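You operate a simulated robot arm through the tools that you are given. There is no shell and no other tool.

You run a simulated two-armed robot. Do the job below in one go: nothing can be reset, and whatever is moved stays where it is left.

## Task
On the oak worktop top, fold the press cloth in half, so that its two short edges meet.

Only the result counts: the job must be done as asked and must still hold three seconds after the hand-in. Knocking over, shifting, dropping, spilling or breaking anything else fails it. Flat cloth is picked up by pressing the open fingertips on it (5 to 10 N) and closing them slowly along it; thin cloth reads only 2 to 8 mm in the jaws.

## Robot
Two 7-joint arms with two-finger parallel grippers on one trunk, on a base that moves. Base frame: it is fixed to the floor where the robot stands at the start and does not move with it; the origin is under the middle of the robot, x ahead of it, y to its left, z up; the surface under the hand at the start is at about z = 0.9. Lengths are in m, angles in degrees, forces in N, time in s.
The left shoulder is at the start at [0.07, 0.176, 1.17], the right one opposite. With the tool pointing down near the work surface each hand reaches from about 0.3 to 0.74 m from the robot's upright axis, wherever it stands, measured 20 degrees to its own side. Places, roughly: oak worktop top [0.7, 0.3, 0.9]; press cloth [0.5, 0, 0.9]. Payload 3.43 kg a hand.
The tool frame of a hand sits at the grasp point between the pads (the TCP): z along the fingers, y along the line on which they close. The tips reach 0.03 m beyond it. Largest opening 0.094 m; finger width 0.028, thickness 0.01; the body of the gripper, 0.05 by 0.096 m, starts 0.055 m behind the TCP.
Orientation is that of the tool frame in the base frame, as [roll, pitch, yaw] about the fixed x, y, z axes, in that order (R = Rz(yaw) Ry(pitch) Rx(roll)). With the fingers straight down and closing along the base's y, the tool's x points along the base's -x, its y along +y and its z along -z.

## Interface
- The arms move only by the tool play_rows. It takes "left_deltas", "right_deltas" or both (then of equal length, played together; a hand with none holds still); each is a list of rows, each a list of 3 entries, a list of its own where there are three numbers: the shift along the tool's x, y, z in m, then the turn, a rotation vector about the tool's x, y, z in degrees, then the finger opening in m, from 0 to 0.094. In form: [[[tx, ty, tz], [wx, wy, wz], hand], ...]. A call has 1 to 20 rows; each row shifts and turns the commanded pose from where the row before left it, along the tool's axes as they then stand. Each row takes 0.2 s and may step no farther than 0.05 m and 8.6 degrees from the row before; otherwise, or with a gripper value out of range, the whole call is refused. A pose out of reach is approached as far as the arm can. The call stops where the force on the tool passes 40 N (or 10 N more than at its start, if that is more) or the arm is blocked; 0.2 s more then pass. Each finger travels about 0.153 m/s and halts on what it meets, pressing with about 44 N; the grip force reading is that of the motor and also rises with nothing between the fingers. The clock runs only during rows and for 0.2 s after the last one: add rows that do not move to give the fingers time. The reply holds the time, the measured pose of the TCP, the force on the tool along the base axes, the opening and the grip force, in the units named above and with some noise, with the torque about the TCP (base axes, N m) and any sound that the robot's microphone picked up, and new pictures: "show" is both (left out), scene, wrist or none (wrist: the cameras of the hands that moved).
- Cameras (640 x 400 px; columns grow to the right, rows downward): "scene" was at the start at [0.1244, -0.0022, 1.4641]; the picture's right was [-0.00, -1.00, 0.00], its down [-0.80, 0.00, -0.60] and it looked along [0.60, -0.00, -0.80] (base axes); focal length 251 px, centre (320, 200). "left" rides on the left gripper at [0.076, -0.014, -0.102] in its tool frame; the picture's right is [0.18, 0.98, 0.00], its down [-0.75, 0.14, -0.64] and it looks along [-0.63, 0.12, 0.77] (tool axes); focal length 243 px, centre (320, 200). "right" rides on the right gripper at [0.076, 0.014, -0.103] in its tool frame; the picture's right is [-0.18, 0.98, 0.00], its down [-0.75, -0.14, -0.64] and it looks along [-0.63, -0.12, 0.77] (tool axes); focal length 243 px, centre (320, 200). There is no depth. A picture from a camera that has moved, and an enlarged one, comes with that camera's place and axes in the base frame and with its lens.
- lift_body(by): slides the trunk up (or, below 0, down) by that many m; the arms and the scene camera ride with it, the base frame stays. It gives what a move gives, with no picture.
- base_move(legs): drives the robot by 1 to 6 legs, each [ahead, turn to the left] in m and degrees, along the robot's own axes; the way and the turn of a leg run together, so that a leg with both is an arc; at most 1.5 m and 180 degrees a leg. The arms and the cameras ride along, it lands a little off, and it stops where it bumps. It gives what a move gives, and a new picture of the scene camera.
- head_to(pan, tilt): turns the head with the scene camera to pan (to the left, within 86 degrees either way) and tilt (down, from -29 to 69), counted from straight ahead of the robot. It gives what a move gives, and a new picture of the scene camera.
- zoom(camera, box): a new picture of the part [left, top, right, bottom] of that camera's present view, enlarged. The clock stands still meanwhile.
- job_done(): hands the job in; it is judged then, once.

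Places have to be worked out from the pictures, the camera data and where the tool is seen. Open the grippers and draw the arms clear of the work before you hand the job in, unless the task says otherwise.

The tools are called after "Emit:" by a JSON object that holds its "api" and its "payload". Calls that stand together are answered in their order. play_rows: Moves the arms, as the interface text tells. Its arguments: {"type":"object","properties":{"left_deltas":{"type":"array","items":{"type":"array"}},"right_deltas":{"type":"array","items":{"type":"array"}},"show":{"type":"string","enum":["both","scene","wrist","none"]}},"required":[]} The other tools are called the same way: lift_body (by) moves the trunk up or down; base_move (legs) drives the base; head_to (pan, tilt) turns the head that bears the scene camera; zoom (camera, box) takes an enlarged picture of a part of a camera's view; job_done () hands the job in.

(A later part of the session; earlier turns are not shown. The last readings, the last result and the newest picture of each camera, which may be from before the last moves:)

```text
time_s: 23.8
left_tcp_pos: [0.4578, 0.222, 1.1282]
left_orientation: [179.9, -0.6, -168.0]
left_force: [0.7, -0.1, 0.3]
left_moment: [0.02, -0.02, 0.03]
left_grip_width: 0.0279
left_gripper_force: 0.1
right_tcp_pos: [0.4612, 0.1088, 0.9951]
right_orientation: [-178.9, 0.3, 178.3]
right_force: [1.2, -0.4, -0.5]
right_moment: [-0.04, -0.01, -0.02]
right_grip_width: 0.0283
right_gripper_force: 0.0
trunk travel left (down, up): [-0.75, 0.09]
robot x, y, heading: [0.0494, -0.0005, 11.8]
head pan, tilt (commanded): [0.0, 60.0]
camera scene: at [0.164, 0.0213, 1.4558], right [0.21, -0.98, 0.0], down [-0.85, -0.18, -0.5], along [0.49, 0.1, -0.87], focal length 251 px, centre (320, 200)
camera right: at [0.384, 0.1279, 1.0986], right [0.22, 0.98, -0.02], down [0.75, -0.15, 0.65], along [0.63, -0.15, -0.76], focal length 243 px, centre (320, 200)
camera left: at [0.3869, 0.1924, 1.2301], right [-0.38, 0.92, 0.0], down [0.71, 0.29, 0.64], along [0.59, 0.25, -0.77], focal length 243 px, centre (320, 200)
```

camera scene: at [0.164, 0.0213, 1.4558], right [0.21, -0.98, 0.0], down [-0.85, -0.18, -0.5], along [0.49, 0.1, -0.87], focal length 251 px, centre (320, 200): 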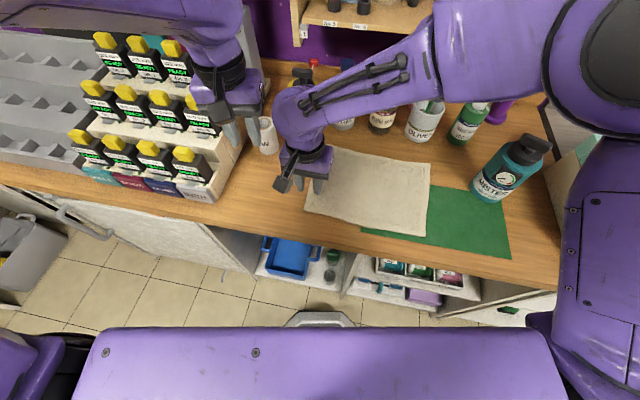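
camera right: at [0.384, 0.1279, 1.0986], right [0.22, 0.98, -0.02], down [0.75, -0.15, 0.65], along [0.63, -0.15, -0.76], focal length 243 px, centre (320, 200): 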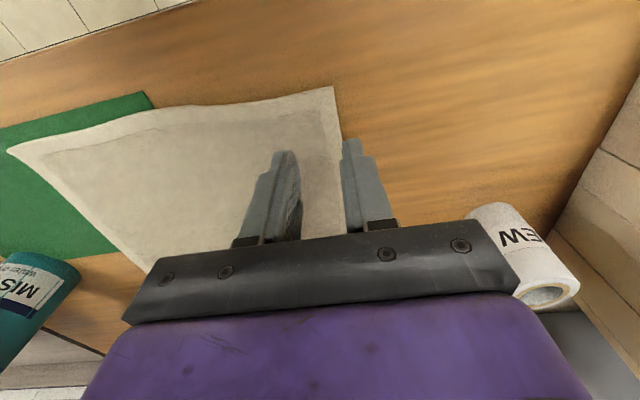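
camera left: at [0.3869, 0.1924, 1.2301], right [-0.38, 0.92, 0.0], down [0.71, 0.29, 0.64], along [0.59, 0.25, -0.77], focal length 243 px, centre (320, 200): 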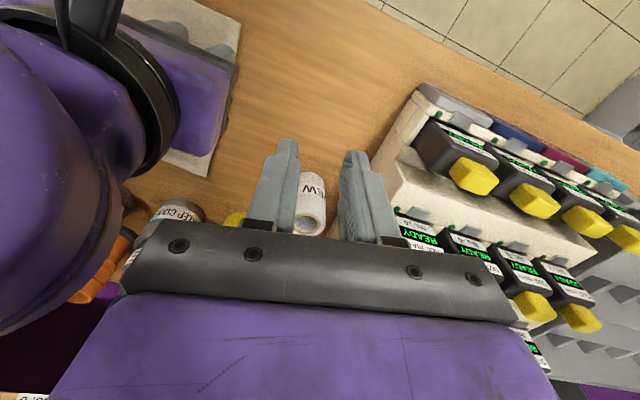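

The right hand now stands straight down over the near corner without being blocked, and its own camera puts that corner at (0.439, 0.123), matching the earlier estimate. I'll lower it to just above the cloth.

Emit:
{"api": "play_rows", "payload": {"right_deltas": [[[0.003, -0.005, 0.02], [-1.1, 0, 0], 0.028], [[0, 0, 0.02], [0, 0, 0], 0.028], [[0, 0, 0.012], [0, 0, 0], 0.028], [[0, 0, 0], [0, 0, 0], 0.028]], "show": "wrist"}}

Emit:
{"api": "zoom", "payload": {"camera": "right", "box": [220, 60, 420, 185]}}

Emit:
{"api": "zoom", "payload": {"camera": "scene", "box": [260, 130, 360, 193]}}

```text
time_s: 24.8
left_tcp_pos: [0.4571, 0.2235, 1.1292]
left_orientation: [179.8, -0.4, -168.0]
left_force: [0.2, 0.6, -0.2]
left_moment: [0.0, 0.01, 0.01]
left_grip_width: 0.028
left_gripper_force: 0.1
right_tcp_pos: [0.4565, 0.1037, 0.9439]
right_orientation: [179.9, 0.4, 178.2]
right_force: [0.4, -0.4, 0.5]
right_moment: [-0.04, 0.0, -0.02]
right_grip_width: 0.0279
right_gripper_force: 0.1
trunk travel left (down, up): [-0.75, 0.09]
robot x, y, heading: [0.0454, -0.0005, 11.8]
head pan, tilt (commanded): [0.0, 60.0]
camera right: at [0.3804, 0.1209, 1.0473], right [0.22, 0.98, 0.0], down [0.75, -0.17, 0.65], along [0.63, -0.14, -0.76], focal length 243 px, centre (320, 200)
```

right: 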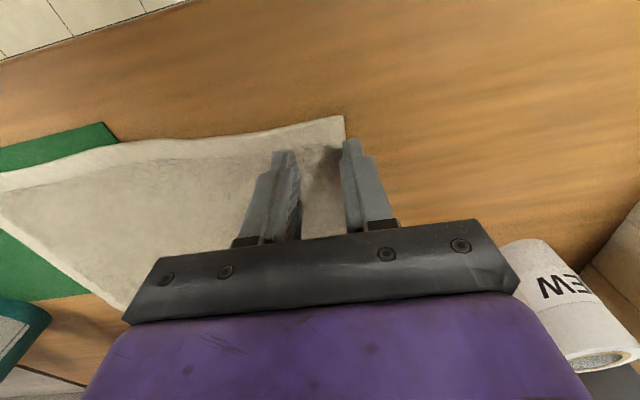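

```text
3.20 times, centred on (320, 122) of right
camera zoom: at [0.3804, 0.1209, 1.0473], right [0.22, 0.98, 0.0], down [0.75, -0.17, 0.65], along [0.63, -0.14, -0.76], focal length 776 px, centre (320, 448)
```

zoom: 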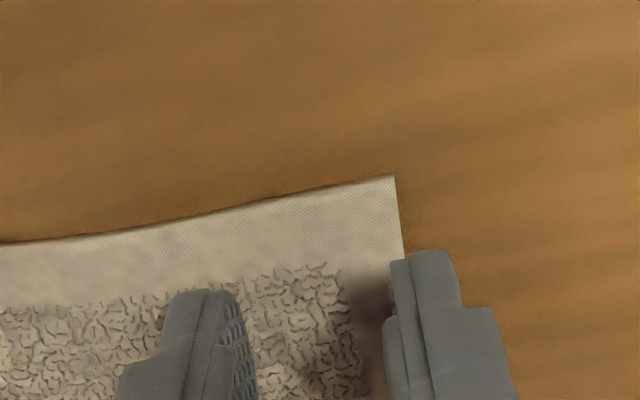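

```text
6.35 times, centred on (310, 162) of scene
camera zoom: at [0.1638, 0.0217, 1.4558], right [0.21, -0.98, 0.0], down [-0.85, -0.18, -0.5], along [0.49, 0.1, -0.87], focal length 1595 px, centre (384, 444)
```

zoom: 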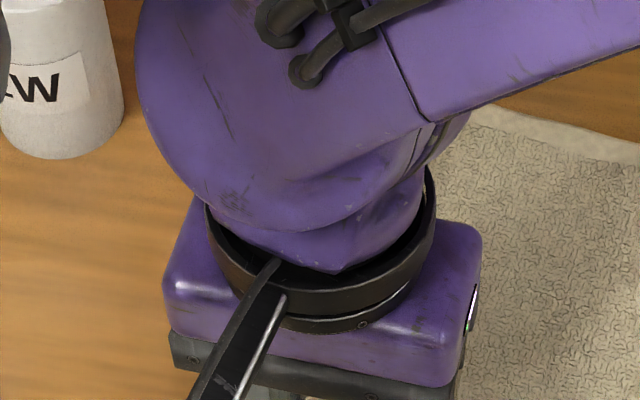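

The outer fingertip sits about 4 mm inside the left edge. I'll shift 2 mm inward and lower in small steps until I read a light contact force.

Emit:
{"api": "play_rows", "payload": {"right_deltas": [[[0, -0.002, 0.004], [0, 0, 0], 0.028], [[0, 0, 0.004], [0, 0, 0], 0.028], [[0, 0, 0.003], [0, 0, 0], 0.028], [[0, 0, 0], [0, 0, 0], 0.028]], "show": "none"}}

```text
time_s: 25.8
left_tcp_pos: [0.4566, 0.2244, 1.1282]
left_orientation: [180.0, -0.5, -168.1]
left_force: [0.1, -1.0, -0.5]
left_moment: [-0.01, 0.0, 0.02]
left_grip_width: 0.0281
left_gripper_force: 0.1
right_tcp_pos: [0.459, 0.1032, 0.9352]
right_orientation: [179.6, 0.2, 177.9]
right_force: [-0.2, 0.3, 0.3]
right_moment: [-0.02, -0.01, 0.02]
right_grip_width: 0.0279
right_gripper_force: 0.0
trunk travel left (down, up): [-0.75, 0.09]
robot x, y, heading: [0.0522, -0.0027, 11.9]
head pan, tilt (commanded): [0.0, 60.0]
```

No contact yet at z 0.935, so I'll keep lowering by 1.5 to 2 mm at a time.

Emit:
{"api": "play_rows", "payload": {"right_deltas": [[[0, 0, 0.002], [0, 0, 0], 0.028], [[0, 0, 0.0015], [0, 0, 0], 0.028], [[0, 0, 0], [0, 0, 0], 0.028]], "show": "none"}}

```text
time_s: 26.6
left_tcp_pos: [0.4575, 0.2228, 1.1284]
left_orientation: [179.8, -0.5, -168.2]
left_force: [1.2, -0.3, 0.6]
left_moment: [-0.02, -0.01, 0.0]
left_grip_width: 0.0278
left_gripper_force: 0.0
right_tcp_pos: [0.4617, 0.1023, 0.9343]
right_orientation: [178.9, 0.0, 177.3]
right_force: [0.4, 1.2, 1.3]
right_moment: [0.02, 0.03, -0.01]
right_grip_width: 0.0282
right_gripper_force: 0.1
trunk travel left (down, up): [-0.75, 0.09]
robot x, y, heading: [0.0496, -0.0026, 11.7]
head pan, tilt (commanded): [0.0, 60.0]
```

The hand drifts instead of descending, so the arm is at its low limit here. I'll raise both hands and lower the trunk by 0.10 m, which makes the same spot higher relative to the shoulder.

Emit:
{"api": "play_rows", "payload": {"right_deltas": [[[0, 0, -0.045], [0, 0, 0], 0.028], [[0, 0, -0.045], [0, 0, 0], 0.028], [[0, 0, -0.03], [0, 0, 0], 0.028], [[0, 0, 0], [0, 0, 0], 0.028]], "left_deltas": [[[0, 0, -0.03], [0, 0, 0], 0.028], [[0, 0, -0.03], [0, 0, 0], 0.028], [[0, 0, -0.02], [0, 0, 0], 0.028], [[0, 0, 0], [0, 0, 0], 0.028]], "show": "none"}}

Emit:
{"api": "lift_body", "payload": {"by": -0.1}}

Emit:
{"api": "head_to", "payload": {"pan": 0, "tilt": 55}}

```text
time_s: 27.6
left_tcp_pos: [0.4585, 0.2267, 1.2082]
left_orientation: [179.9, -0.4, -168.2]
left_force: [0.7, 0.7, -0.2]
left_moment: [0.01, 0.02, 0.0]
left_grip_width: 0.028
left_gripper_force: 0.1
right_tcp_pos: [0.456, 0.1018, 1.0498]
right_orientation: [179.8, 0.3, 178.3]
right_force: [0.4, -0.6, -0.1]
right_moment: [-0.02, 0.02, -0.01]
right_grip_width: 0.0278
right_gripper_force: 0.1
trunk travel left (down, up): [-0.75, 0.09]
robot x, y, heading: [0.0519, -0.0024, 12.0]
head pan, tilt (commanded): [0.0, 60.0]
```

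```text
time_s: 28.9
left_tcp_pos: [0.4594, 0.2246, 1.1088]
left_orientation: [179.9, -0.5, -168.1]
left_force: [-0.5, -0.3, 0.0]
left_moment: [0.0, 0.01, -0.01]
left_grip_width: 0.0281
left_gripper_force: 0.2
right_tcp_pos: [0.457, 0.1009, 0.9486]
right_orientation: [179.9, 0.3, 178.2]
right_force: [0.5, 1.2, 0.0]
right_moment: [0.0, 0.0, -0.01]
right_grip_width: 0.0282
right_gripper_force: 0.0
trunk travel left (down, up): [-0.65, 0.19]
robot x, y, heading: [0.0506, -0.0022, 11.5]
head pan, tilt (commanded): [0.0, 60.0]
```

```text
time_s: 29.6
left_tcp_pos: [0.4581, 0.2246, 1.1078]
left_orientation: [179.8, -0.5, -168.1]
left_force: [0.0, -0.6, 0.5]
left_moment: [0.01, 0.05, 0.02]
left_grip_width: 0.028
left_gripper_force: 0.0
right_tcp_pos: [0.4569, 0.1017, 0.9498]
right_orientation: [179.9, 0.3, 178.1]
right_force: [-0.4, -0.3, 0.6]
right_moment: [0.01, -0.01, 0.02]
right_grip_width: 0.0279
right_gripper_force: 0.0
trunk travel left (down, up): [-0.65, 0.19]
robot x, y, heading: [0.0541, -0.0, 12.0]
head pan, tilt (commanded): [0.0, 55.0]
camera scene: at [0.1691, 0.0233, 1.3618], right [0.21, -0.98, 0.0], down [-0.8, -0.17, -0.57], along [0.56, 0.12, -0.82], focal length 251 px, centre (320, 200)
```

scene: 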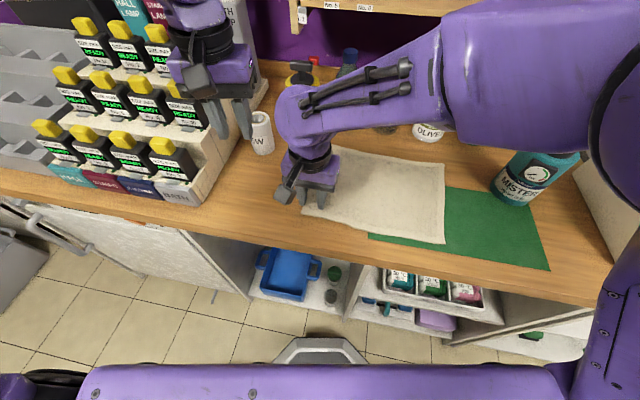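

With the trunk down the right hand holds a clean pose at (0.457, 0.102, 0.950). I'll descend in small steps again and watch the force.

Emit:
{"api": "play_rows", "payload": {"right_deltas": [[[0, 0, 0.006], [0, 0, 0], 0.028], [[0, 0, 0.005], [0, 0, 0], 0.028], [[0, 0, 0.004], [0, 0, 0], 0.028], [[0, 0, 0.002], [0, 0, 0], 0.028], [[0, 0, 0], [0, 0, 0], 0.028]], "show": "none"}}

```text
time_s: 30.8
left_tcp_pos: [0.4578, 0.2238, 1.1093]
left_orientation: [179.8, -0.5, -168.1]
left_force: [0.1, 0.4, 0.4]
left_moment: [0.02, 0.0, 0.0]
left_grip_width: 0.0281
left_gripper_force: 0.0
right_tcp_pos: [0.4565, 0.1012, 0.933]
right_orientation: [179.8, 0.4, 178.1]
right_force: [3.0, -0.4, 12.5]
right_moment: [-0.09, -0.08, 0.03]
right_grip_width: 0.0279
right_gripper_force: 0.1
trunk travel left (down, up): [-0.65, 0.19]
robot x, y, heading: [0.0508, -0.0021, 11.9]
head pan, tilt (commanded): [0.0, 55.0]
```

Both tips are on the cloth with 12.5 N. I'll ease off half a millimetre and close slowly, moving the hand inward at half the closing rate so the inner finger stays put and only the free edge is drawn in.

Emit:
{"api": "play_rows", "payload": {"right_deltas": [[[0, 0, -0.0006], [0, 0, 0], 0.028], [[0, -0.0015, 0], [0, 0, 0], 0.025], [[0, -0.0015, 0], [0, 0, 0], 0.022], [[0, -0.0015, 0], [0, 0, 0], 0.019], [[0, -0.0015, 0], [0, 0, 0], 0.016]], "show": "wrist"}}

Emit:
{"api": "zoom", "payload": {"camera": "right", "box": [220, 60, 420, 185]}}

```text
time_s: 32.0
left_tcp_pos: [0.4582, 0.2249, 1.1083]
left_orientation: [180.0, -0.4, -168.1]
left_force: [-0.8, -0.1, 0.0]
left_moment: [0.01, -0.02, 0.02]
left_grip_width: 0.028
left_gripper_force: 0.0
right_tcp_pos: [0.4563, 0.0958, 0.9333]
right_orientation: [179.9, 0.3, 178.3]
right_force: [-1.2, 1.6, 7.9]
right_moment: [0.03, 0.05, 0.02]
right_grip_width: 0.0156
right_gripper_force: 0.1
trunk travel left (down, up): [-0.65, 0.19]
robot x, y, heading: [0.0499, -0.0035, 11.9]
head pan, tilt (commanded): [0.0, 55.0]
camera right: at [0.379, 0.1127, 1.0357], right [0.22, 0.98, 0.0], down [0.74, -0.17, 0.65], along [0.63, -0.14, -0.76], focal length 243 px, centre (320, 200)
```

right: 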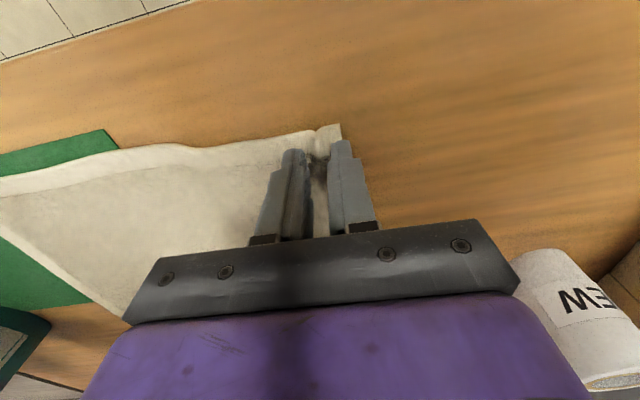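

```text
3.20 times, centred on (320, 122) of right
camera zoom: at [0.379, 0.1127, 1.0357], right [0.22, 0.98, 0.0], down [0.74, -0.17, 0.65], along [0.63, -0.14, -0.76], focal length 776 px, centre (320, 448)
```

zoom: 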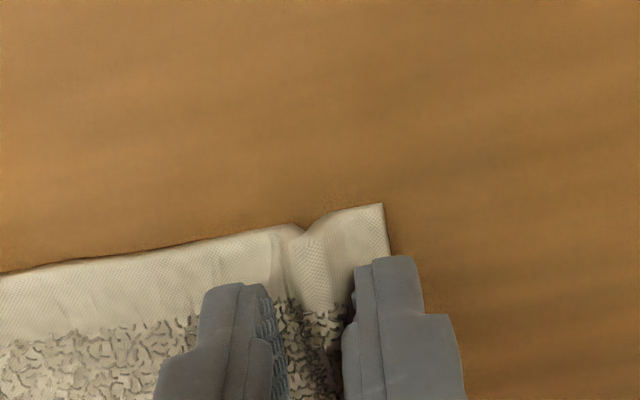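

A ridge is rising between the fingers as intended, at 8 N. I'll finish closing and let the fingers grip it.

Emit:
{"api": "play_rows", "payload": {"right_deltas": [[[0, -0.0015, 0], [0, 0, 0], 0.013], [[0, -0.0015, 0], [0, 0, 0], 0.01], [[0, -0.0015, 0], [0, 0, 0], 0.007], [[0, -0.0015, 0], [0, 0, 0], 0.004], [[0, -0.001, 0], [0, 0, 0], 0.001], [[0, 0, 0], [0, 0, 0], 0.0], [[0, 0, 0], [0, 0, 0], 0.0]], "show": "wrist"}}

Emit:
{"api": "zoom", "payload": {"camera": "right", "box": [220, 60, 420, 185]}}

```text
time_s: 33.6
left_tcp_pos: [0.457, 0.2244, 1.1076]
left_orientation: [180.0, -0.4, -168.1]
left_force: [0.2, -0.5, 0.8]
left_moment: [-0.03, 0.03, 0.01]
left_grip_width: 0.028
left_gripper_force: 0.1
right_tcp_pos: [0.4564, 0.0886, 0.9322]
right_orientation: [-180.0, 0.5, 178.2]
right_force: [-0.4, 1.9, 9.0]
right_moment: [0.03, 0.01, 0.04]
right_grip_width: 0.0042
right_gripper_force: 38.9
trunk travel left (down, up): [-0.65, 0.19]
robot x, y, heading: [0.0476, -0.0041, 12.0]
head pan, tilt (commanded): [0.0, 55.0]
camera right: at [0.3795, 0.1053, 1.0356], right [0.22, 0.98, 0.0], down [0.74, -0.17, 0.65], along [0.63, -0.14, -0.76], focal length 243 px, centre (320, 200)
```

right: 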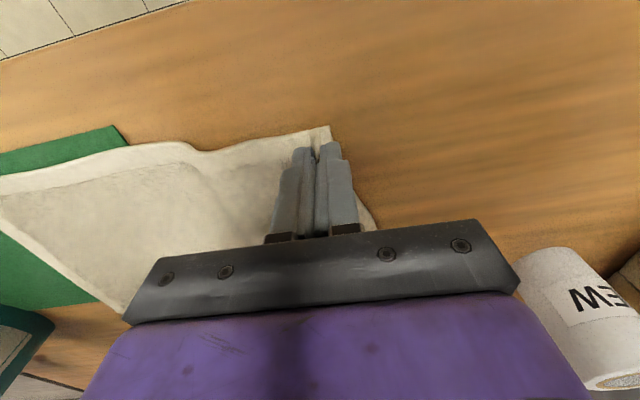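

```text
3.20 times, centred on (320, 122) of right
camera zoom: at [0.3795, 0.1053, 1.0356], right [0.22, 0.98, 0.0], down [0.74, -0.17, 0.65], along [0.63, -0.14, -0.76], focal length 776 px, centre (320, 448)
```

zoom: 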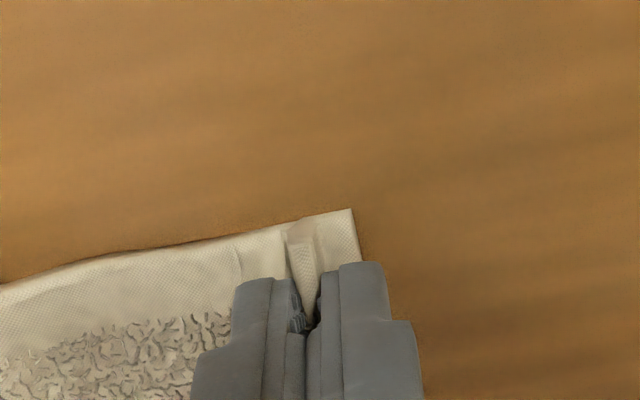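

The right hand holds the near corner (4.2 mm in the jaws, 39 N). Next I'll lift it about 4 cm and roll the hand 35°, wrist towards the right; this starts the fold and clears room for the left arm.

Emit:
{"api": "play_rows", "payload": {"right_deltas": [[[0, 0, -0.012], [0, 0, 0], 0.0], [[-0.0017, -0.0061, -0.0056], [-7, 0, 0], 0.0], [[-0.0017, -0.0054, -0.0063], [-7, 0, 0], 0.0], [[-0.0017, -0.0046, -0.0069], [-7, 0, 0], 0.0], [[-0.0017, -0.0037, -0.0074], [-7, 0, 0], 0.0], [[-0.0017, -0.0028, -0.0078], [-7, 0, 0], 0.0], [[0, 0, 0], [0, 0, 0], 0.0]], "show": "both"}}

Emit:
{"api": "zoom", "payload": {"camera": "scene", "box": [270, 110, 470, 250]}}

```text
time_s: 35.2
left_tcp_pos: [0.4586, 0.2256, 1.1078]
left_orientation: [-180.0, -0.5, -168.1]
left_force: [-0.1, 0.0, -0.6]
left_moment: [-0.01, -0.01, 0.02]
left_grip_width: 0.0279
left_gripper_force: 0.0
right_tcp_pos: [0.4626, 0.0578, 0.9725]
right_orientation: [144.7, 0.4, 178.2]
right_force: [-0.8, 0.3, 0.0]
right_moment: [-0.14, 0.0, 0.0]
right_grip_width: 0.0036
right_gripper_force: 38.2
trunk travel left (down, up): [-0.65, 0.19]
robot x, y, heading: [0.0484, -0.0, 12.0]
head pan, tilt (commanded): [0.0, 55.0]
camera scene: at [0.1688, 0.0244, 1.3618], right [0.21, -0.98, 0.0], down [-0.8, -0.17, -0.57], along [0.56, 0.12, -0.82], focal length 251 px, centre (320, 200)
camera right: at [0.3849, 0.0132, 1.0648], right [0.21, 0.8, 0.57], down [0.74, -0.51, 0.45], along [0.65, 0.32, -0.69], focal length 243 px, centre (320, 200)
```

scene: 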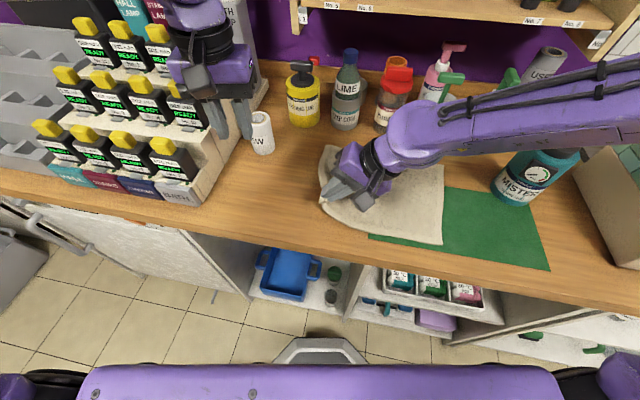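
right: 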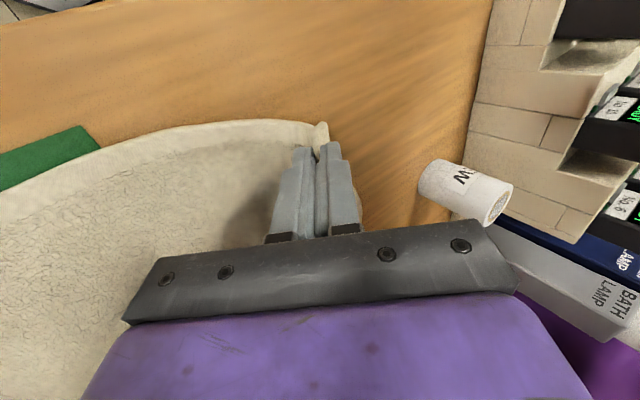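

```text
2.86 times, centred on (370, 180) of scene
camera zoom: at [0.1688, 0.0244, 1.3618], right [0.21, -0.98, 0.0], down [-0.8, -0.17, -0.57], along [0.56, 0.12, -0.82], focal length 718 px, centre (177, 257)
```

zoom: 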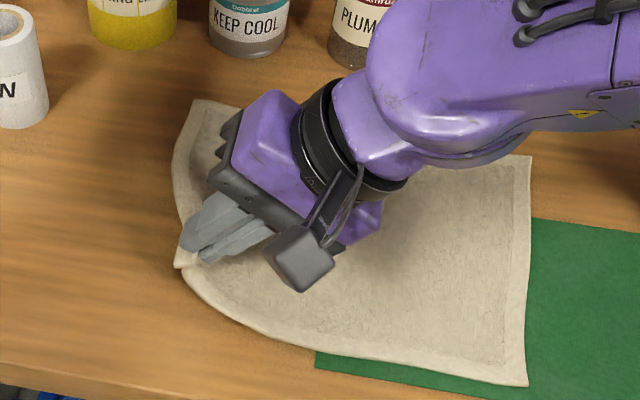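

The near corner is lifted cleanly and the far left corner still lies flat at about (0.662, 0.116). Now I'll bring the left hand over that far corner, at height first and then down to z≈1.0.

Emit:
{"api": "play_rows", "payload": {"left_deltas": [[[0, 0, 0], [0, 0, 6], 0.028], [[0, 0, 0], [0, 0, 6], 0.028], [[-0.0363, -0.0254, 0], [0, 0, 0], 0.028], [[-0.0363, -0.0254, 0], [0, 0, 0], 0.028], [[-0.0363, -0.0254, 0], [0, 0, 0], 0.028], [[-0.0363, -0.0254, 0], [0, 0, 0], 0.028], [[-0.0363, -0.0254, 0], [0, 0, 0], 0.028], [[0, 0, 0.04], [0, 0, 0], 0.028], [[0, 0, 0.04], [0, 0, 0], 0.028], [[0, 0, 0.03], [0, 0, 0], 0.028], [[0, 0, 0], [0, 0, 0], 0.028]], "show": "both"}}

Emit:
{"api": "zoom", "payload": {"camera": "left", "box": [220, 60, 420, 185]}}

```text
time_s: 37.6
left_tcp_pos: [0.6279, 0.1041, 0.9952]
left_orientation: [180.0, -0.4, 179.9]
left_force: [1.3, 1.0, -0.7]
left_moment: [-0.01, 0.03, 0.01]
left_grip_width: 0.0278
left_gripper_force: 0.1
left hand out of reach, approached as far as the arm can: row 7
right_tcp_pos: [0.4632, 0.0574, 0.9728]
right_orientation: [144.9, 0.3, 178.2]
right_force: [0.0, 0.0, 0.2]
right_moment: [-0.07, 0.0, 0.0]
right_grip_width: 0.0038
right_gripper_force: 38.1
trunk travel left (down, up): [-0.65, 0.19]
robot x, y, heading: [0.0481, -0.0014, 11.9]
head pan, tilt (commanded): [0.0, 55.0]
camera scene: at [0.1685, 0.0234, 1.3619], right [0.21, -0.98, 0.0], down [-0.8, -0.17, -0.57], along [0.56, 0.12, -0.82], focal length 251 px, centre (320, 200)
camera left: at [0.5539, 0.0889, 1.0972], right [-0.18, 0.98, 0.0], down [0.76, 0.14, 0.64], along [0.62, 0.12, -0.77], focal length 243 px, centre (320, 200)
```

scene: 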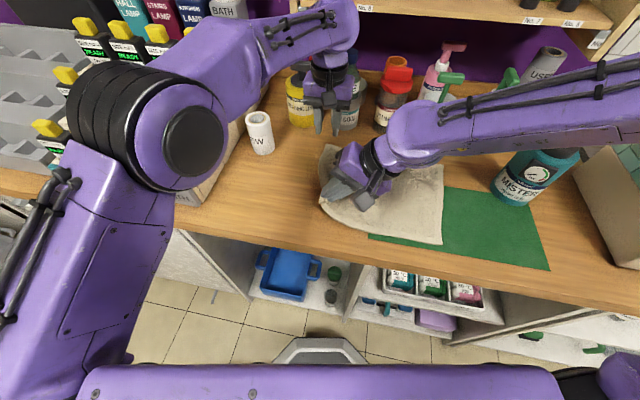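
left: 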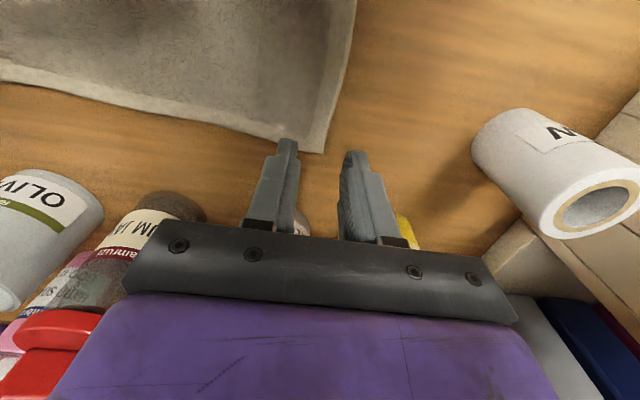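

```text
3.20 times, centred on (320, 122) of left
camera zoom: at [0.5539, 0.0889, 1.0972], right [-0.18, 0.98, 0.0], down [0.76, 0.14, 0.64], along [0.62, 0.12, -0.77], focal length 776 px, centre (320, 448)
```

zoom: 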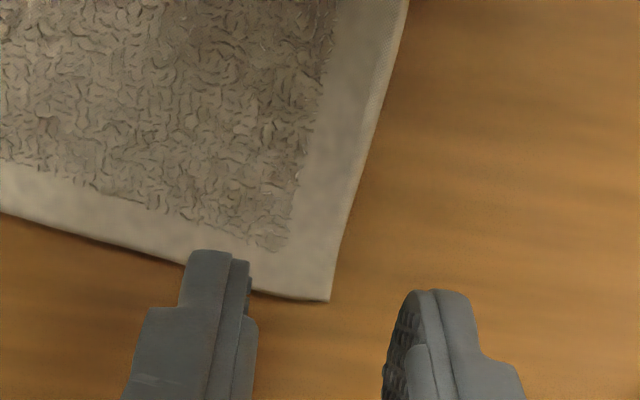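

The left hand stopped slightly short because it was too high for its reach there, and the far corner reads (0.66, 0.113) from its camera. I'll go to about (0.643, 0.093) and lower to just above the cloth, where reach is easier.

Emit:
{"api": "play_rows", "payload": {"left_deltas": [[[0, 0, 0.025], [0, 0, 0], 0.028], [[-0.006, -0.006, 0.015], [0, 0, 0], 0.028], [[-0.006, -0.005, 0.008], [0, 0, 0], 0.028], [[0, 0, 0], [0, 0, 0], 0.028]], "show": "wrist"}}

Emit:
{"api": "zoom", "payload": {"camera": "left", "box": [220, 60, 420, 185]}}

```text
time_s: 38.6
left_tcp_pos: [0.6415, 0.0921, 0.9488]
left_orientation: [180.0, -0.4, 179.8]
left_force: [-0.5, 0.2, 0.8]
left_moment: [0.0, 0.03, -0.02]
left_grip_width: 0.0281
left_gripper_force: 0.0
right_tcp_pos: [0.4639, 0.0561, 0.9728]
right_orientation: [144.9, 0.4, 178.2]
right_force: [0.3, 0.3, -0.2]
right_moment: [-0.11, 0.0, -0.02]
right_grip_width: 0.0037
right_gripper_force: 38.2
trunk travel left (down, up): [-0.65, 0.19]
robot x, y, heading: [0.05, -0.006, 11.9]
head pan, tilt (commanded): [0.0, 55.0]
camera left: at [0.5668, 0.0772, 1.0501], right [-0.18, 0.98, 0.0], down [0.76, 0.14, 0.64], along [0.62, 0.12, -0.77], focal length 243 px, centre (320, 200)
```

left: 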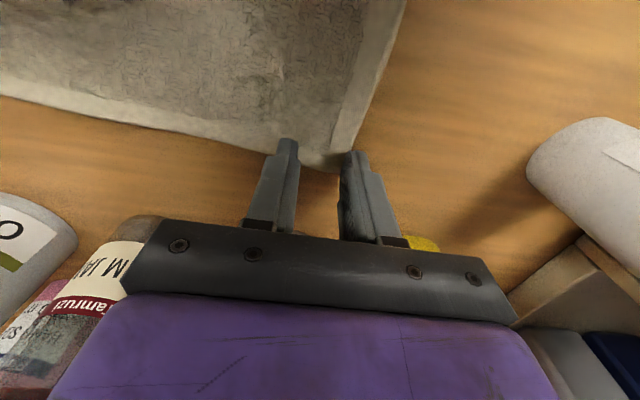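

```text
3.20 times, centred on (320, 122) of left
camera zoom: at [0.5668, 0.0772, 1.0501], right [-0.18, 0.98, 0.0], down [0.76, 0.14, 0.64], along [0.62, 0.12, -0.77], focal length 776 px, centre (320, 448)
```

zoom: 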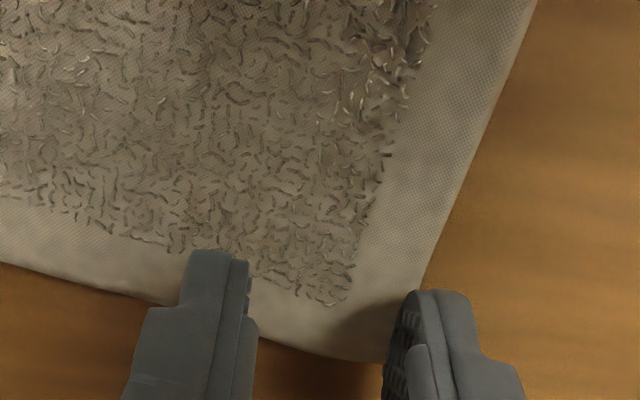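

The fingers straddle the hem with the outer one about 7 mm inside the edge. I'll lower the left hand in small steps to a light contact.

Emit:
{"api": "play_rows", "payload": {"left_deltas": [[[0, 0, 0.006], [0, 0, 0], 0.028], [[0, 0, 0.005], [0, 0, 0], 0.028], [[0, 0, 0.003], [0, 0, 0], 0.028], [[0, 0, 0.001], [0, 0, 0], 0.028], [[0, 0, 0], [0, 0, 0], 0.028]], "show": "none"}}

```text
time_s: 39.8
left_tcp_pos: [0.6411, 0.0934, 0.9339]
left_orientation: [180.0, -0.6, 179.9]
left_force: [0.8, -0.8, 2.3]
left_moment: [-0.04, -0.02, 0.02]
left_grip_width: 0.0281
left_gripper_force: 0.0
right_tcp_pos: [0.4635, 0.0561, 0.9729]
right_orientation: [144.9, 0.3, 178.2]
right_force: [0.1, 0.2, 0.1]
right_moment: [-0.08, 0.03, -0.03]
right_grip_width: 0.0037
right_gripper_force: 38.0
trunk travel left (down, up): [-0.65, 0.19]
robot x, y, heading: [0.0523, -0.0053, 12.1]
head pan, tilt (commanded): [0.0, 55.0]
```

First touch reads 2.3 N. I'll go down another 0.8 mm to reach the 5 to 10 N range.

Emit:
{"api": "play_rows", "payload": {"left_deltas": [[[0, 0, 0.0008], [0, 0, 0], 0.028], [[0, 0, 0], [0, 0, 0], 0.028]], "show": "none"}}

```text
time_s: 40.4
left_tcp_pos: [0.6404, 0.0929, 0.9335]
left_orientation: [179.9, -0.5, 179.9]
left_force: [1.7, -0.2, 6.2]
left_moment: [-0.05, -0.02, 0.01]
left_grip_width: 0.028
left_gripper_force: 0.0
right_tcp_pos: [0.4638, 0.0569, 0.9733]
right_orientation: [144.9, 0.3, 178.2]
right_force: [-0.1, -0.2, 0.2]
right_moment: [-0.11, 0.01, 0.03]
right_grip_width: 0.0037
right_gripper_force: 38.2
trunk travel left (down, up): [-0.65, 0.19]
robot x, y, heading: [0.0496, -0.0012, 12.2]
head pan, tilt (commanded): [0.0, 55.0]
```

With 6.2 N on the cloth, I'll close slowly the same way, keeping the inner finger stationary.

Emit:
{"api": "play_rows", "payload": {"left_deltas": [[[0, 0, 0.0003], [0, 0, 0], 0.028], [[0, -0.0015, 0], [0, 0, 0], 0.025], [[0, -0.0015, 0], [0, 0, 0], 0.022], [[0, -0.0015, 0], [0, 0, 0], 0.019], [[0, -0.0015, 0], [0, 0, 0], 0.016], [[0, -0.0015, 0], [0, 0, 0], 0.013]], "show": "wrist"}}

Emit:
{"api": "zoom", "payload": {"camera": "left", "box": [220, 60, 420, 185]}}

```text
time_s: 41.8
left_tcp_pos: [0.6399, 0.086, 0.933]
left_orientation: [-180.0, -0.5, -179.9]
left_force: [-0.1, 1.5, 6.3]
left_moment: [0.03, 0.04, -0.02]
left_grip_width: 0.0126
left_gripper_force: 0.0
right_tcp_pos: [0.4622, 0.0577, 0.9727]
right_orientation: [144.9, 0.3, 178.2]
right_force: [0.8, 0.2, 0.8]
right_moment: [-0.09, 0.02, -0.01]
right_grip_width: 0.0036
right_gripper_force: 37.6
trunk travel left (down, up): [-0.65, 0.19]
robot x, y, heading: [0.0478, -0.0056, 12.1]
head pan, tilt (commanded): [0.0, 55.0]
camera left: at [0.5655, 0.0713, 1.035], right [-0.18, 0.98, 0.0], down [0.76, 0.14, 0.64], along [0.62, 0.12, -0.77], focal length 243 px, centre (320, 200)
```

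left: 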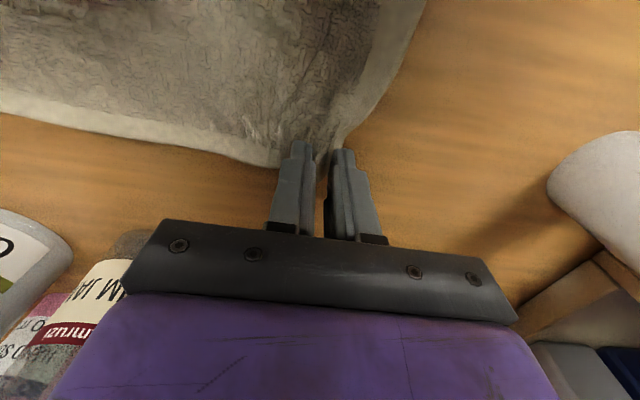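

```text
3.20 times, centred on (320, 122) of left
camera zoom: at [0.5655, 0.0713, 1.035], right [-0.18, 0.98, 0.0], down [0.76, 0.14, 0.64], along [0.62, 0.12, -0.77], focal length 776 px, centre (320, 448)
```

zoom: 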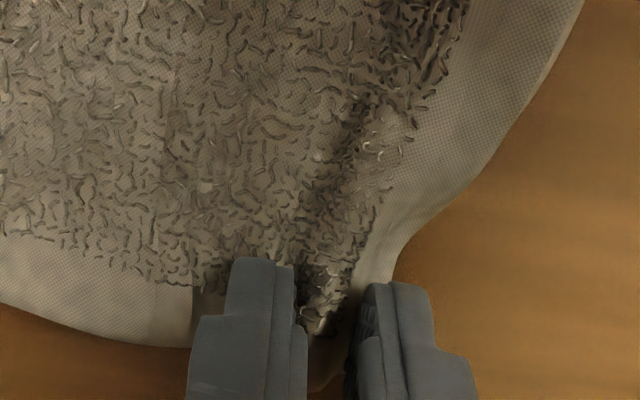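

The ridge is forming between the left fingers too. I'll close fully and let them grip.

Emit:
{"api": "play_rows", "payload": {"left_deltas": [[[0, -0.0015, 0], [0, 0, 0], 0.01], [[0, -0.0015, 0], [0, 0, 0], 0.007], [[0, -0.0015, 0], [0, 0, 0], 0.004], [[0, -0.001, 0], [0, 0, 0], 0.001], [[0, 0, 0], [0, 0, 0], 0.0], [[0, 0, 0], [0, 0, 0], 0.0]], "show": "both"}}

Emit:
{"api": "zoom", "payload": {"camera": "left", "box": [220, 60, 420, 185]}}

Emit:
{"api": "zoom", "payload": {"camera": "scene", "box": [270, 90, 470, 250]}}

```text
time_s: 43.2
left_tcp_pos: [0.6401, 0.0801, 0.9331]
left_orientation: [-180.0, -0.5, 179.9]
left_force: [1.8, 1.9, 10.4]
left_moment: [0.02, -0.05, 0.03]
left_grip_width: 0.0038
left_gripper_force: 39.0
right_tcp_pos: [0.462, 0.0578, 0.9739]
right_orientation: [144.9, 0.3, 178.3]
right_force: [-0.4, 1.0, 0.3]
right_moment: [-0.08, 0.0, 0.0]
right_grip_width: 0.004
right_gripper_force: 38.4
trunk travel left (down, up): [-0.65, 0.19]
robot x, y, heading: [0.0514, -0.0018, 12.1]
head pan, tilt (commanded): [0.0, 55.0]
camera scene: at [0.1681, 0.0233, 1.362], right [0.21, -0.98, 0.0], down [-0.8, -0.17, -0.57], along [0.56, 0.12, -0.82], focal length 251 px, centre (320, 200)
camera left: at [0.5651, 0.066, 1.0347], right [-0.18, 0.98, 0.0], down [0.76, 0.14, 0.64], along [0.63, 0.12, -0.77], focal length 243 px, centre (320, 200)
```

scene: 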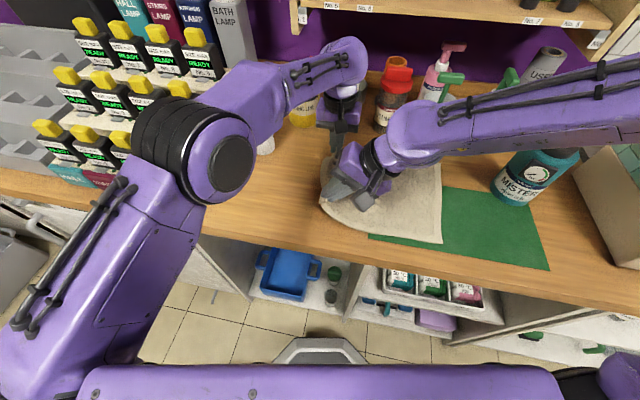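
left: 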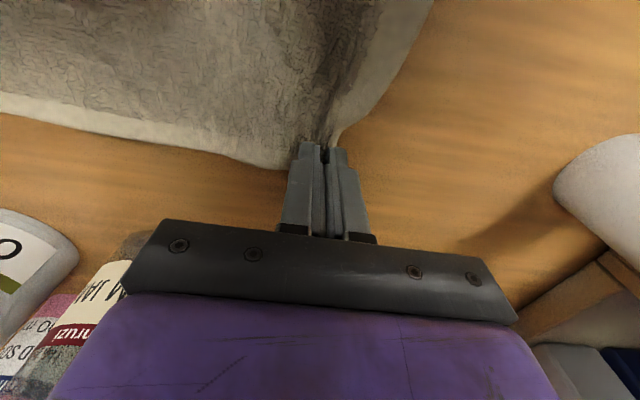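

```text
3.20 times, centred on (320, 122) of left
camera zoom: at [0.5651, 0.066, 1.0347], right [-0.18, 0.98, 0.0], down [0.76, 0.14, 0.64], along [0.63, 0.12, -0.77], focal length 776 px, centre (320, 448)
```

zoom: 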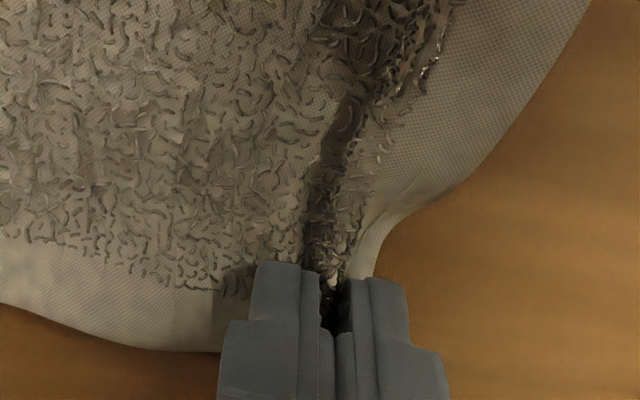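

```text
2.50 times, centred on (370, 170) of scene
camera zoom: at [0.1681, 0.0233, 1.362], right [0.21, -0.98, 0.0], down [-0.8, -0.17, -0.57], along [0.56, 0.12, -0.82], focal length 628 px, centre (195, 275)
```

zoom: 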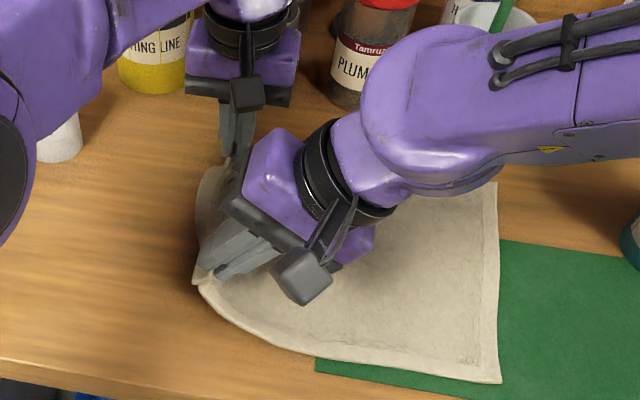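

Both hands hold their corners (3.8 and 4.0 mm in the jaws). For the fold I'll combine arm moves, trunk lifts and small right turns of the base so that neither arm overreaches. The first step is to lift the far corner along its arc to match the near one.

Emit:
{"api": "play_rows", "payload": {"left_deltas": [[[0, 0, -0.012], [0, 0, 0], 0.0], [[0, -0.004, -0.012], [0, 0, 0], 0.0], [[0, -0.004, -0.01], [0, 0, 0], 0.0], [[0, -0.004, -0.01], [0, 0, 0], 0.0], [[0, 0, 0], [0, 0, 0], 0.0]], "right_deltas": [[[0, 0, 0], [0, 0, 0], 0.0], [[0, 0, 0], [0, 0, 0], 0.0], [[0, 0, 0], [0, 0, 0], 0.0], [[0, 0, 0], [0, 0, 0], 0.0], [[0, 0, 0], [0, 0, 0], 0.0]], "show": "both"}}

Emit:
{"api": "zoom", "payload": {"camera": "scene", "box": [270, 90, 470, 250]}}

```text
time_s: 44.4
left_tcp_pos: [0.6425, 0.0692, 0.9753]
left_orientation: [-180.0, -0.4, 180.0]
left_force: [-0.2, -0.4, -0.4]
left_moment: [0.02, -0.01, 0.06]
left_grip_width: 0.004
left_gripper_force: 39.0
right_tcp_pos: [0.464, 0.0579, 0.9721]
right_orientation: [144.9, 0.4, 178.2]
right_force: [-0.2, -0.7, 0.2]
right_moment: [-0.05, -0.02, 0.02]
right_grip_width: 0.0038
right_gripper_force: 38.0
trunk travel left (down, up): [-0.65, 0.19]
robot x, y, heading: [0.0483, 0.0009, 11.9]
head pan, tilt (commanded): [0.0, 55.0]
camera scene: at [0.1693, 0.0232, 1.3618], right [0.21, -0.98, 0.0], down [-0.8, -0.17, -0.57], along [0.56, 0.12, -0.82], focal length 251 px, centre (320, 200)
camera right: at [0.3853, 0.0125, 1.0647], right [0.21, 0.8, 0.57], down [0.74, -0.51, 0.45], along [0.65, 0.32, -0.69], focal length 243 px, centre (320, 200)
camera left: at [0.5667, 0.054, 1.0781], right [-0.18, 0.98, 0.0], down [0.76, 0.14, 0.64], along [0.62, 0.12, -0.77], focal length 243 px, centre (320, 200)
```

scene: 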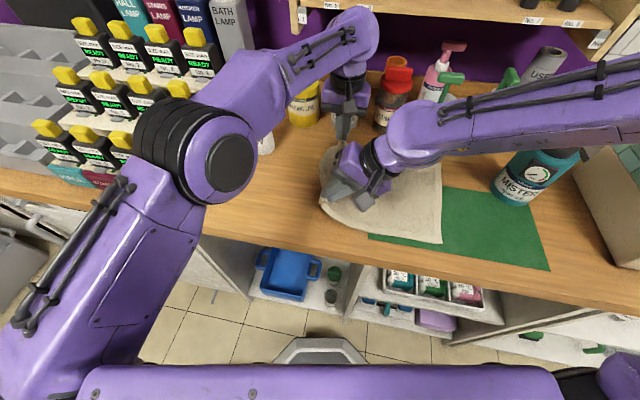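
right: 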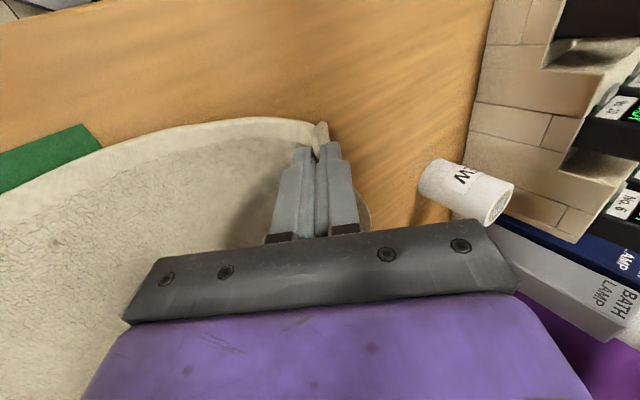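
left: 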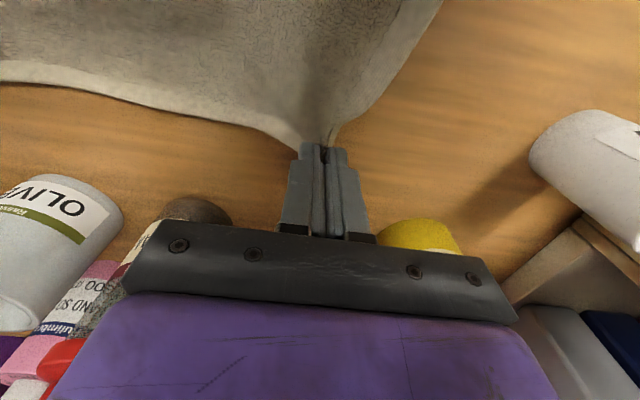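

```text
2.50 times, centred on (370, 170) of scene
camera zoom: at [0.1693, 0.0232, 1.3618], right [0.21, -0.98, 0.0], down [-0.8, -0.17, -0.57], along [0.56, 0.12, -0.82], focal length 628 px, centre (195, 275)
```

zoom: 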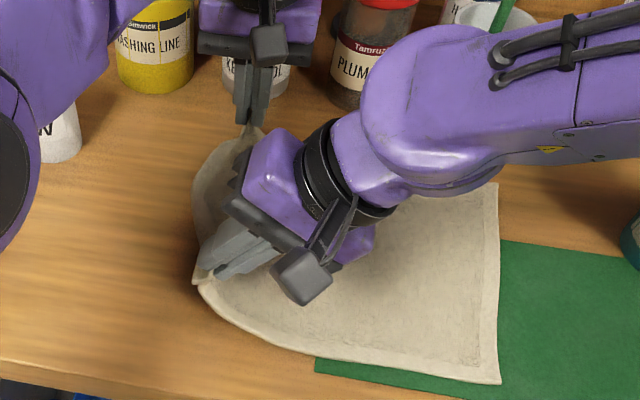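

Both short-edge corners hang about 4.5 cm up, the cloth is fairly stiff, and the right half has not moved. I'll turn the base 4° right to carry both corners across a little.

Emit:
{"api": "base_move", "payload": {"legs": [[0, -4]]}}

```text
time_s: 45.2
left_tcp_pos: [0.6458, 0.028, 0.9777]
left_orientation: [-179.7, -0.2, 176.2]
left_force: [-0.3, 0.0, 0.8]
left_moment: [-0.04, -0.01, 0.07]
left_grip_width: 0.0039
left_gripper_force: 38.6
right_tcp_pos: [0.4674, 0.0281, 0.9733]
right_orientation: [144.9, 0.2, 174.2]
right_force: [-0.4, -0.7, 0.0]
right_moment: [-0.09, -0.01, 0.01]
right_grip_width: 0.0035
right_gripper_force: 37.6
trunk travel left (down, up): [-0.65, 0.19]
robot x, y, heading: [0.0513, -0.0001, 7.9]
head pan, tilt (commanded): [0.0, 55.0]
camera scene: at [0.1707, 0.0156, 1.3618], right [0.14, -0.99, 0.0], down [-0.81, -0.11, -0.57], along [0.57, 0.08, -0.82], focal length 251 px, centre (320, 200)
```

scene: 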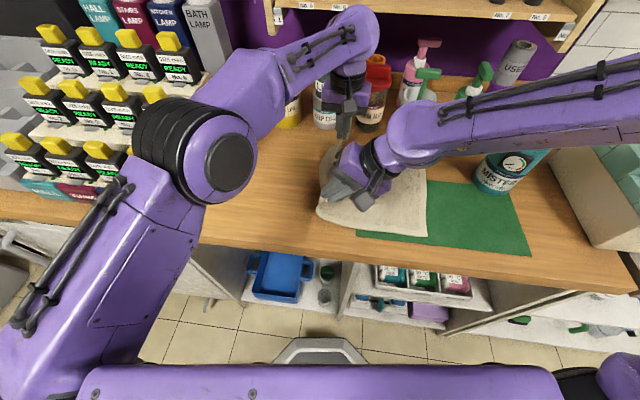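

That worked, and the grips hold. Now I'll raise the trunk 0.04 m to lift both corners together.

Emit:
{"api": "lift_body", "payload": {"by": 0.04}}

Emit:
{"api": "base_move", "payload": {"legs": [[0, -4]]}}

Emit:
{"api": "zoom", "payload": {"camera": "scene", "box": [250, 90, 450, 250]}}

```text
time_s: 46.1
left_tcp_pos: [0.6474, 0.0288, 1.0184]
left_orientation: [-179.8, -0.3, 176.2]
left_force: [0.1, 0.9, 0.3]
left_moment: [0.01, 0.01, 0.07]
left_grip_width: 0.0038
left_gripper_force: 38.7
right_tcp_pos: [0.4677, 0.0273, 1.0124]
right_orientation: [144.9, 0.3, 174.2]
right_force: [-0.3, -0.7, -0.7]
right_moment: [-0.08, -0.02, 0.05]
right_grip_width: 0.0038
right_gripper_force: 37.7
trunk travel left (down, up): [-0.69, 0.15]
robot x, y, heading: [0.0491, -0.0032, 7.9]
head pan, tilt (commanded): [0.0, 55.0]
```

```text
time_s: 46.9
left_tcp_pos: [0.6458, -0.0128, 1.0197]
left_orientation: [-179.6, -0.2, 172.2]
left_force: [-0.3, -0.7, -0.1]
left_moment: [0.02, 0.0, 0.09]
left_grip_width: 0.0037
left_gripper_force: 38.3
right_tcp_pos: [0.4688, 0.0014, 1.012]
right_orientation: [144.9, 0.2, 170.4]
right_force: [-0.2, -0.6, 0.3]
right_moment: [-0.06, -0.02, 0.06]
right_grip_width: 0.004
right_gripper_force: 38.0
trunk travel left (down, up): [-0.69, 0.15]
robot x, y, heading: [0.0507, 0.0022, 4.0]
head pan, tilt (commanded): [0.0, 55.0]
camera scene: at [0.1716, 0.0079, 1.4018], right [0.07, -1.0, 0.0], down [-0.82, -0.06, -0.57], along [0.57, 0.04, -0.82], focal length 251 px, centre (320, 200)
```

scene: 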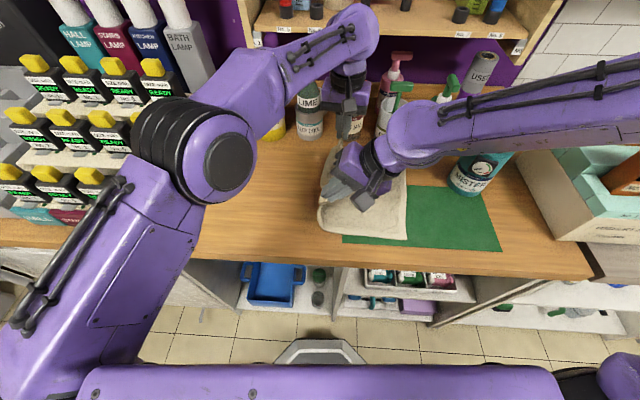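

```text
2.50 times, centred on (350, 170) of scene
camera zoom: at [0.1716, 0.0079, 1.4018], right [0.07, -1.0, 0.0], down [-0.82, -0.06, -0.57], along [0.57, 0.04, -0.82], focal length 628 px, centre (245, 275)
```

zoom: 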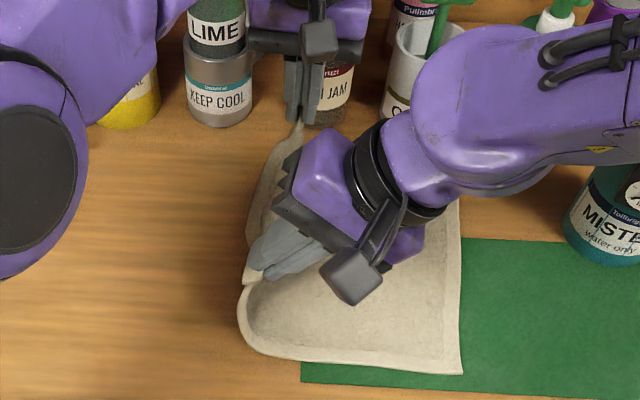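

Both corners are now near the top of the arc at about z 0.99, and the lower half is lying still. I'll turn the base a further 5° right.

Emit:
{"api": "base_move", "payload": {"legs": [[0, -5]]}}

Emit:
{"api": "zoom", "payload": {"camera": "scene", "box": [250, 90, 450, 250]}}

```text
time_s: 47.8
left_tcp_pos: [0.6431, -0.0645, 1.022]
left_orientation: [-179.5, -0.1, 167.2]
left_force: [0.4, 0.8, -0.5]
left_moment: [0.02, -0.01, 0.1]
left_grip_width: 0.0039
left_gripper_force: 38.4
right_tcp_pos: [0.4655, -0.0366, 1.0126]
right_orientation: [145.1, 0.3, 165.3]
right_force: [-0.1, -0.5, -0.4]
right_moment: [-0.03, -0.07, 0.09]
right_grip_width: 0.0038
right_gripper_force: 38.3
trunk travel left (down, up): [-0.69, 0.15]
robot x, y, heading: [0.0483, -0.0026, -1.1]
head pan, tilt (commanded): [0.0, 55.0]
camera scene: at [0.1721, -0.0027, 1.4018], right [-0.02, -1.0, 0.0], down [-0.82, 0.01, -0.57], along [0.57, -0.01, -0.82], focal length 251 px, centre (320, 200)
```

scene: 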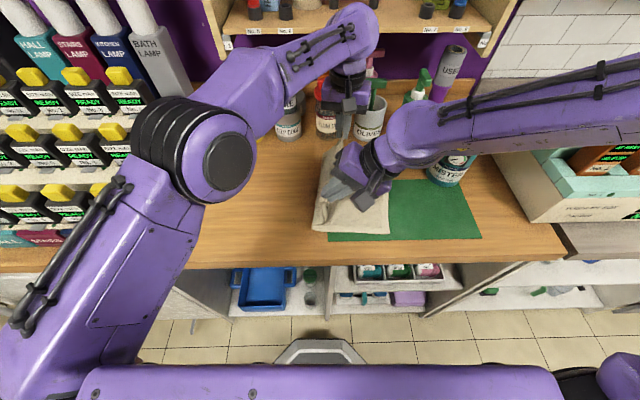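

```text
2.50 times, centred on (350, 170) of scene
camera zoom: at [0.1721, -0.0027, 1.4018], right [-0.02, -1.0, 0.0], down [-0.82, 0.01, -0.57], along [0.57, -0.01, -0.82], focal length 628 px, centre (245, 275)
```

zoom: 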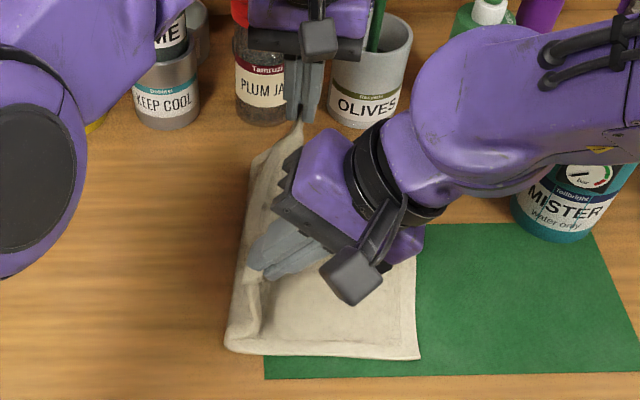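

The crease is forming nicely and the mat corner reads (0.413, -0.025), unchanged. I'll undo the hands' yaw drift now, and move the near corner right to catch up with the far one while rolling that hand further, to about 50°.

Emit:
{"api": "play_rows", "payload": {"left_deltas": [[[0, 0, 0], [0, 0, -6.4], 0.0], [[0, 0, 0], [0, 0, -6.4], 0.0], [[0, 0, 0], [0, 0, 0], 0.0], [[0, 0, 0], [0, 0, 0], 0.0], [[0, 0, 0], [0, 0, 0], 0.0]], "right_deltas": [[[-0.0009, -0.0091, -0.0064], [0, 3.73, -5.3], 0.0], [[0.0004, -0.0091, -0.0064], [0, 3.73, -5.3], 0.0], [[0.0017, -0.009, -0.0063], [-7.5, 0, 0], 0.0], [[0.0017, -0.0081, -0.0074], [-7.5, 0, 0], 0.0], [[0, 0, 0], [0, 0, 0], 0.0]], "show": "scene"}}

Emit:
{"api": "zoom", "payload": {"camera": "scene", "box": [250, 90, 450, 250]}}

```text
time_s: 49.0
left_tcp_pos: [0.6437, -0.062, 1.0214]
left_orientation: [-179.4, -0.3, -179.6]
left_force: [0.0, 0.3, -0.7]
left_moment: [-0.04, 0.0, -0.06]
left_grip_width: 0.0039
left_gripper_force: 38.7
right_tcp_pos: [0.4581, -0.0787, 1.0115]
right_orientation: [129.9, 0.3, 178.2]
right_force: [0.0, 0.0, 0.0]
right_moment: [-0.1, 0.0, 0.01]
right_grip_width: 0.0038
right_gripper_force: 38.2
trunk travel left (down, up): [-0.69, 0.15]
robot x, y, heading: [0.05, -0.0011, -1.4]
head pan, tilt (commanded): [0.0, 55.0]
camera scene: at [0.1718, -0.0026, 1.4019], right [-0.02, -1.0, 0.0], down [-0.82, 0.01, -0.57], along [0.57, -0.01, -0.82], focal length 251 px, centre (320, 200)
```

scene: 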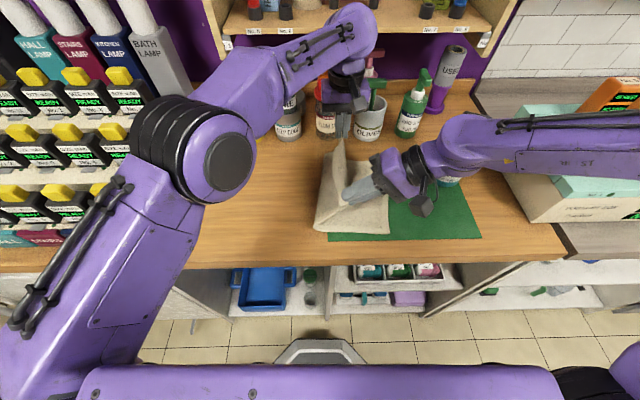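

```text
2.50 times, centred on (350, 170) of scene
camera zoom: at [0.1718, -0.0026, 1.4019], right [-0.02, -1.0, 0.0], down [-0.82, 0.01, -0.57], along [0.57, -0.01, -0.82], focal length 628 px, centre (245, 275)
```

zoom: 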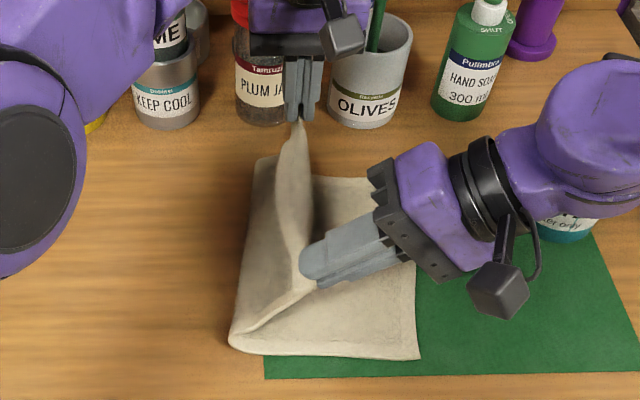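

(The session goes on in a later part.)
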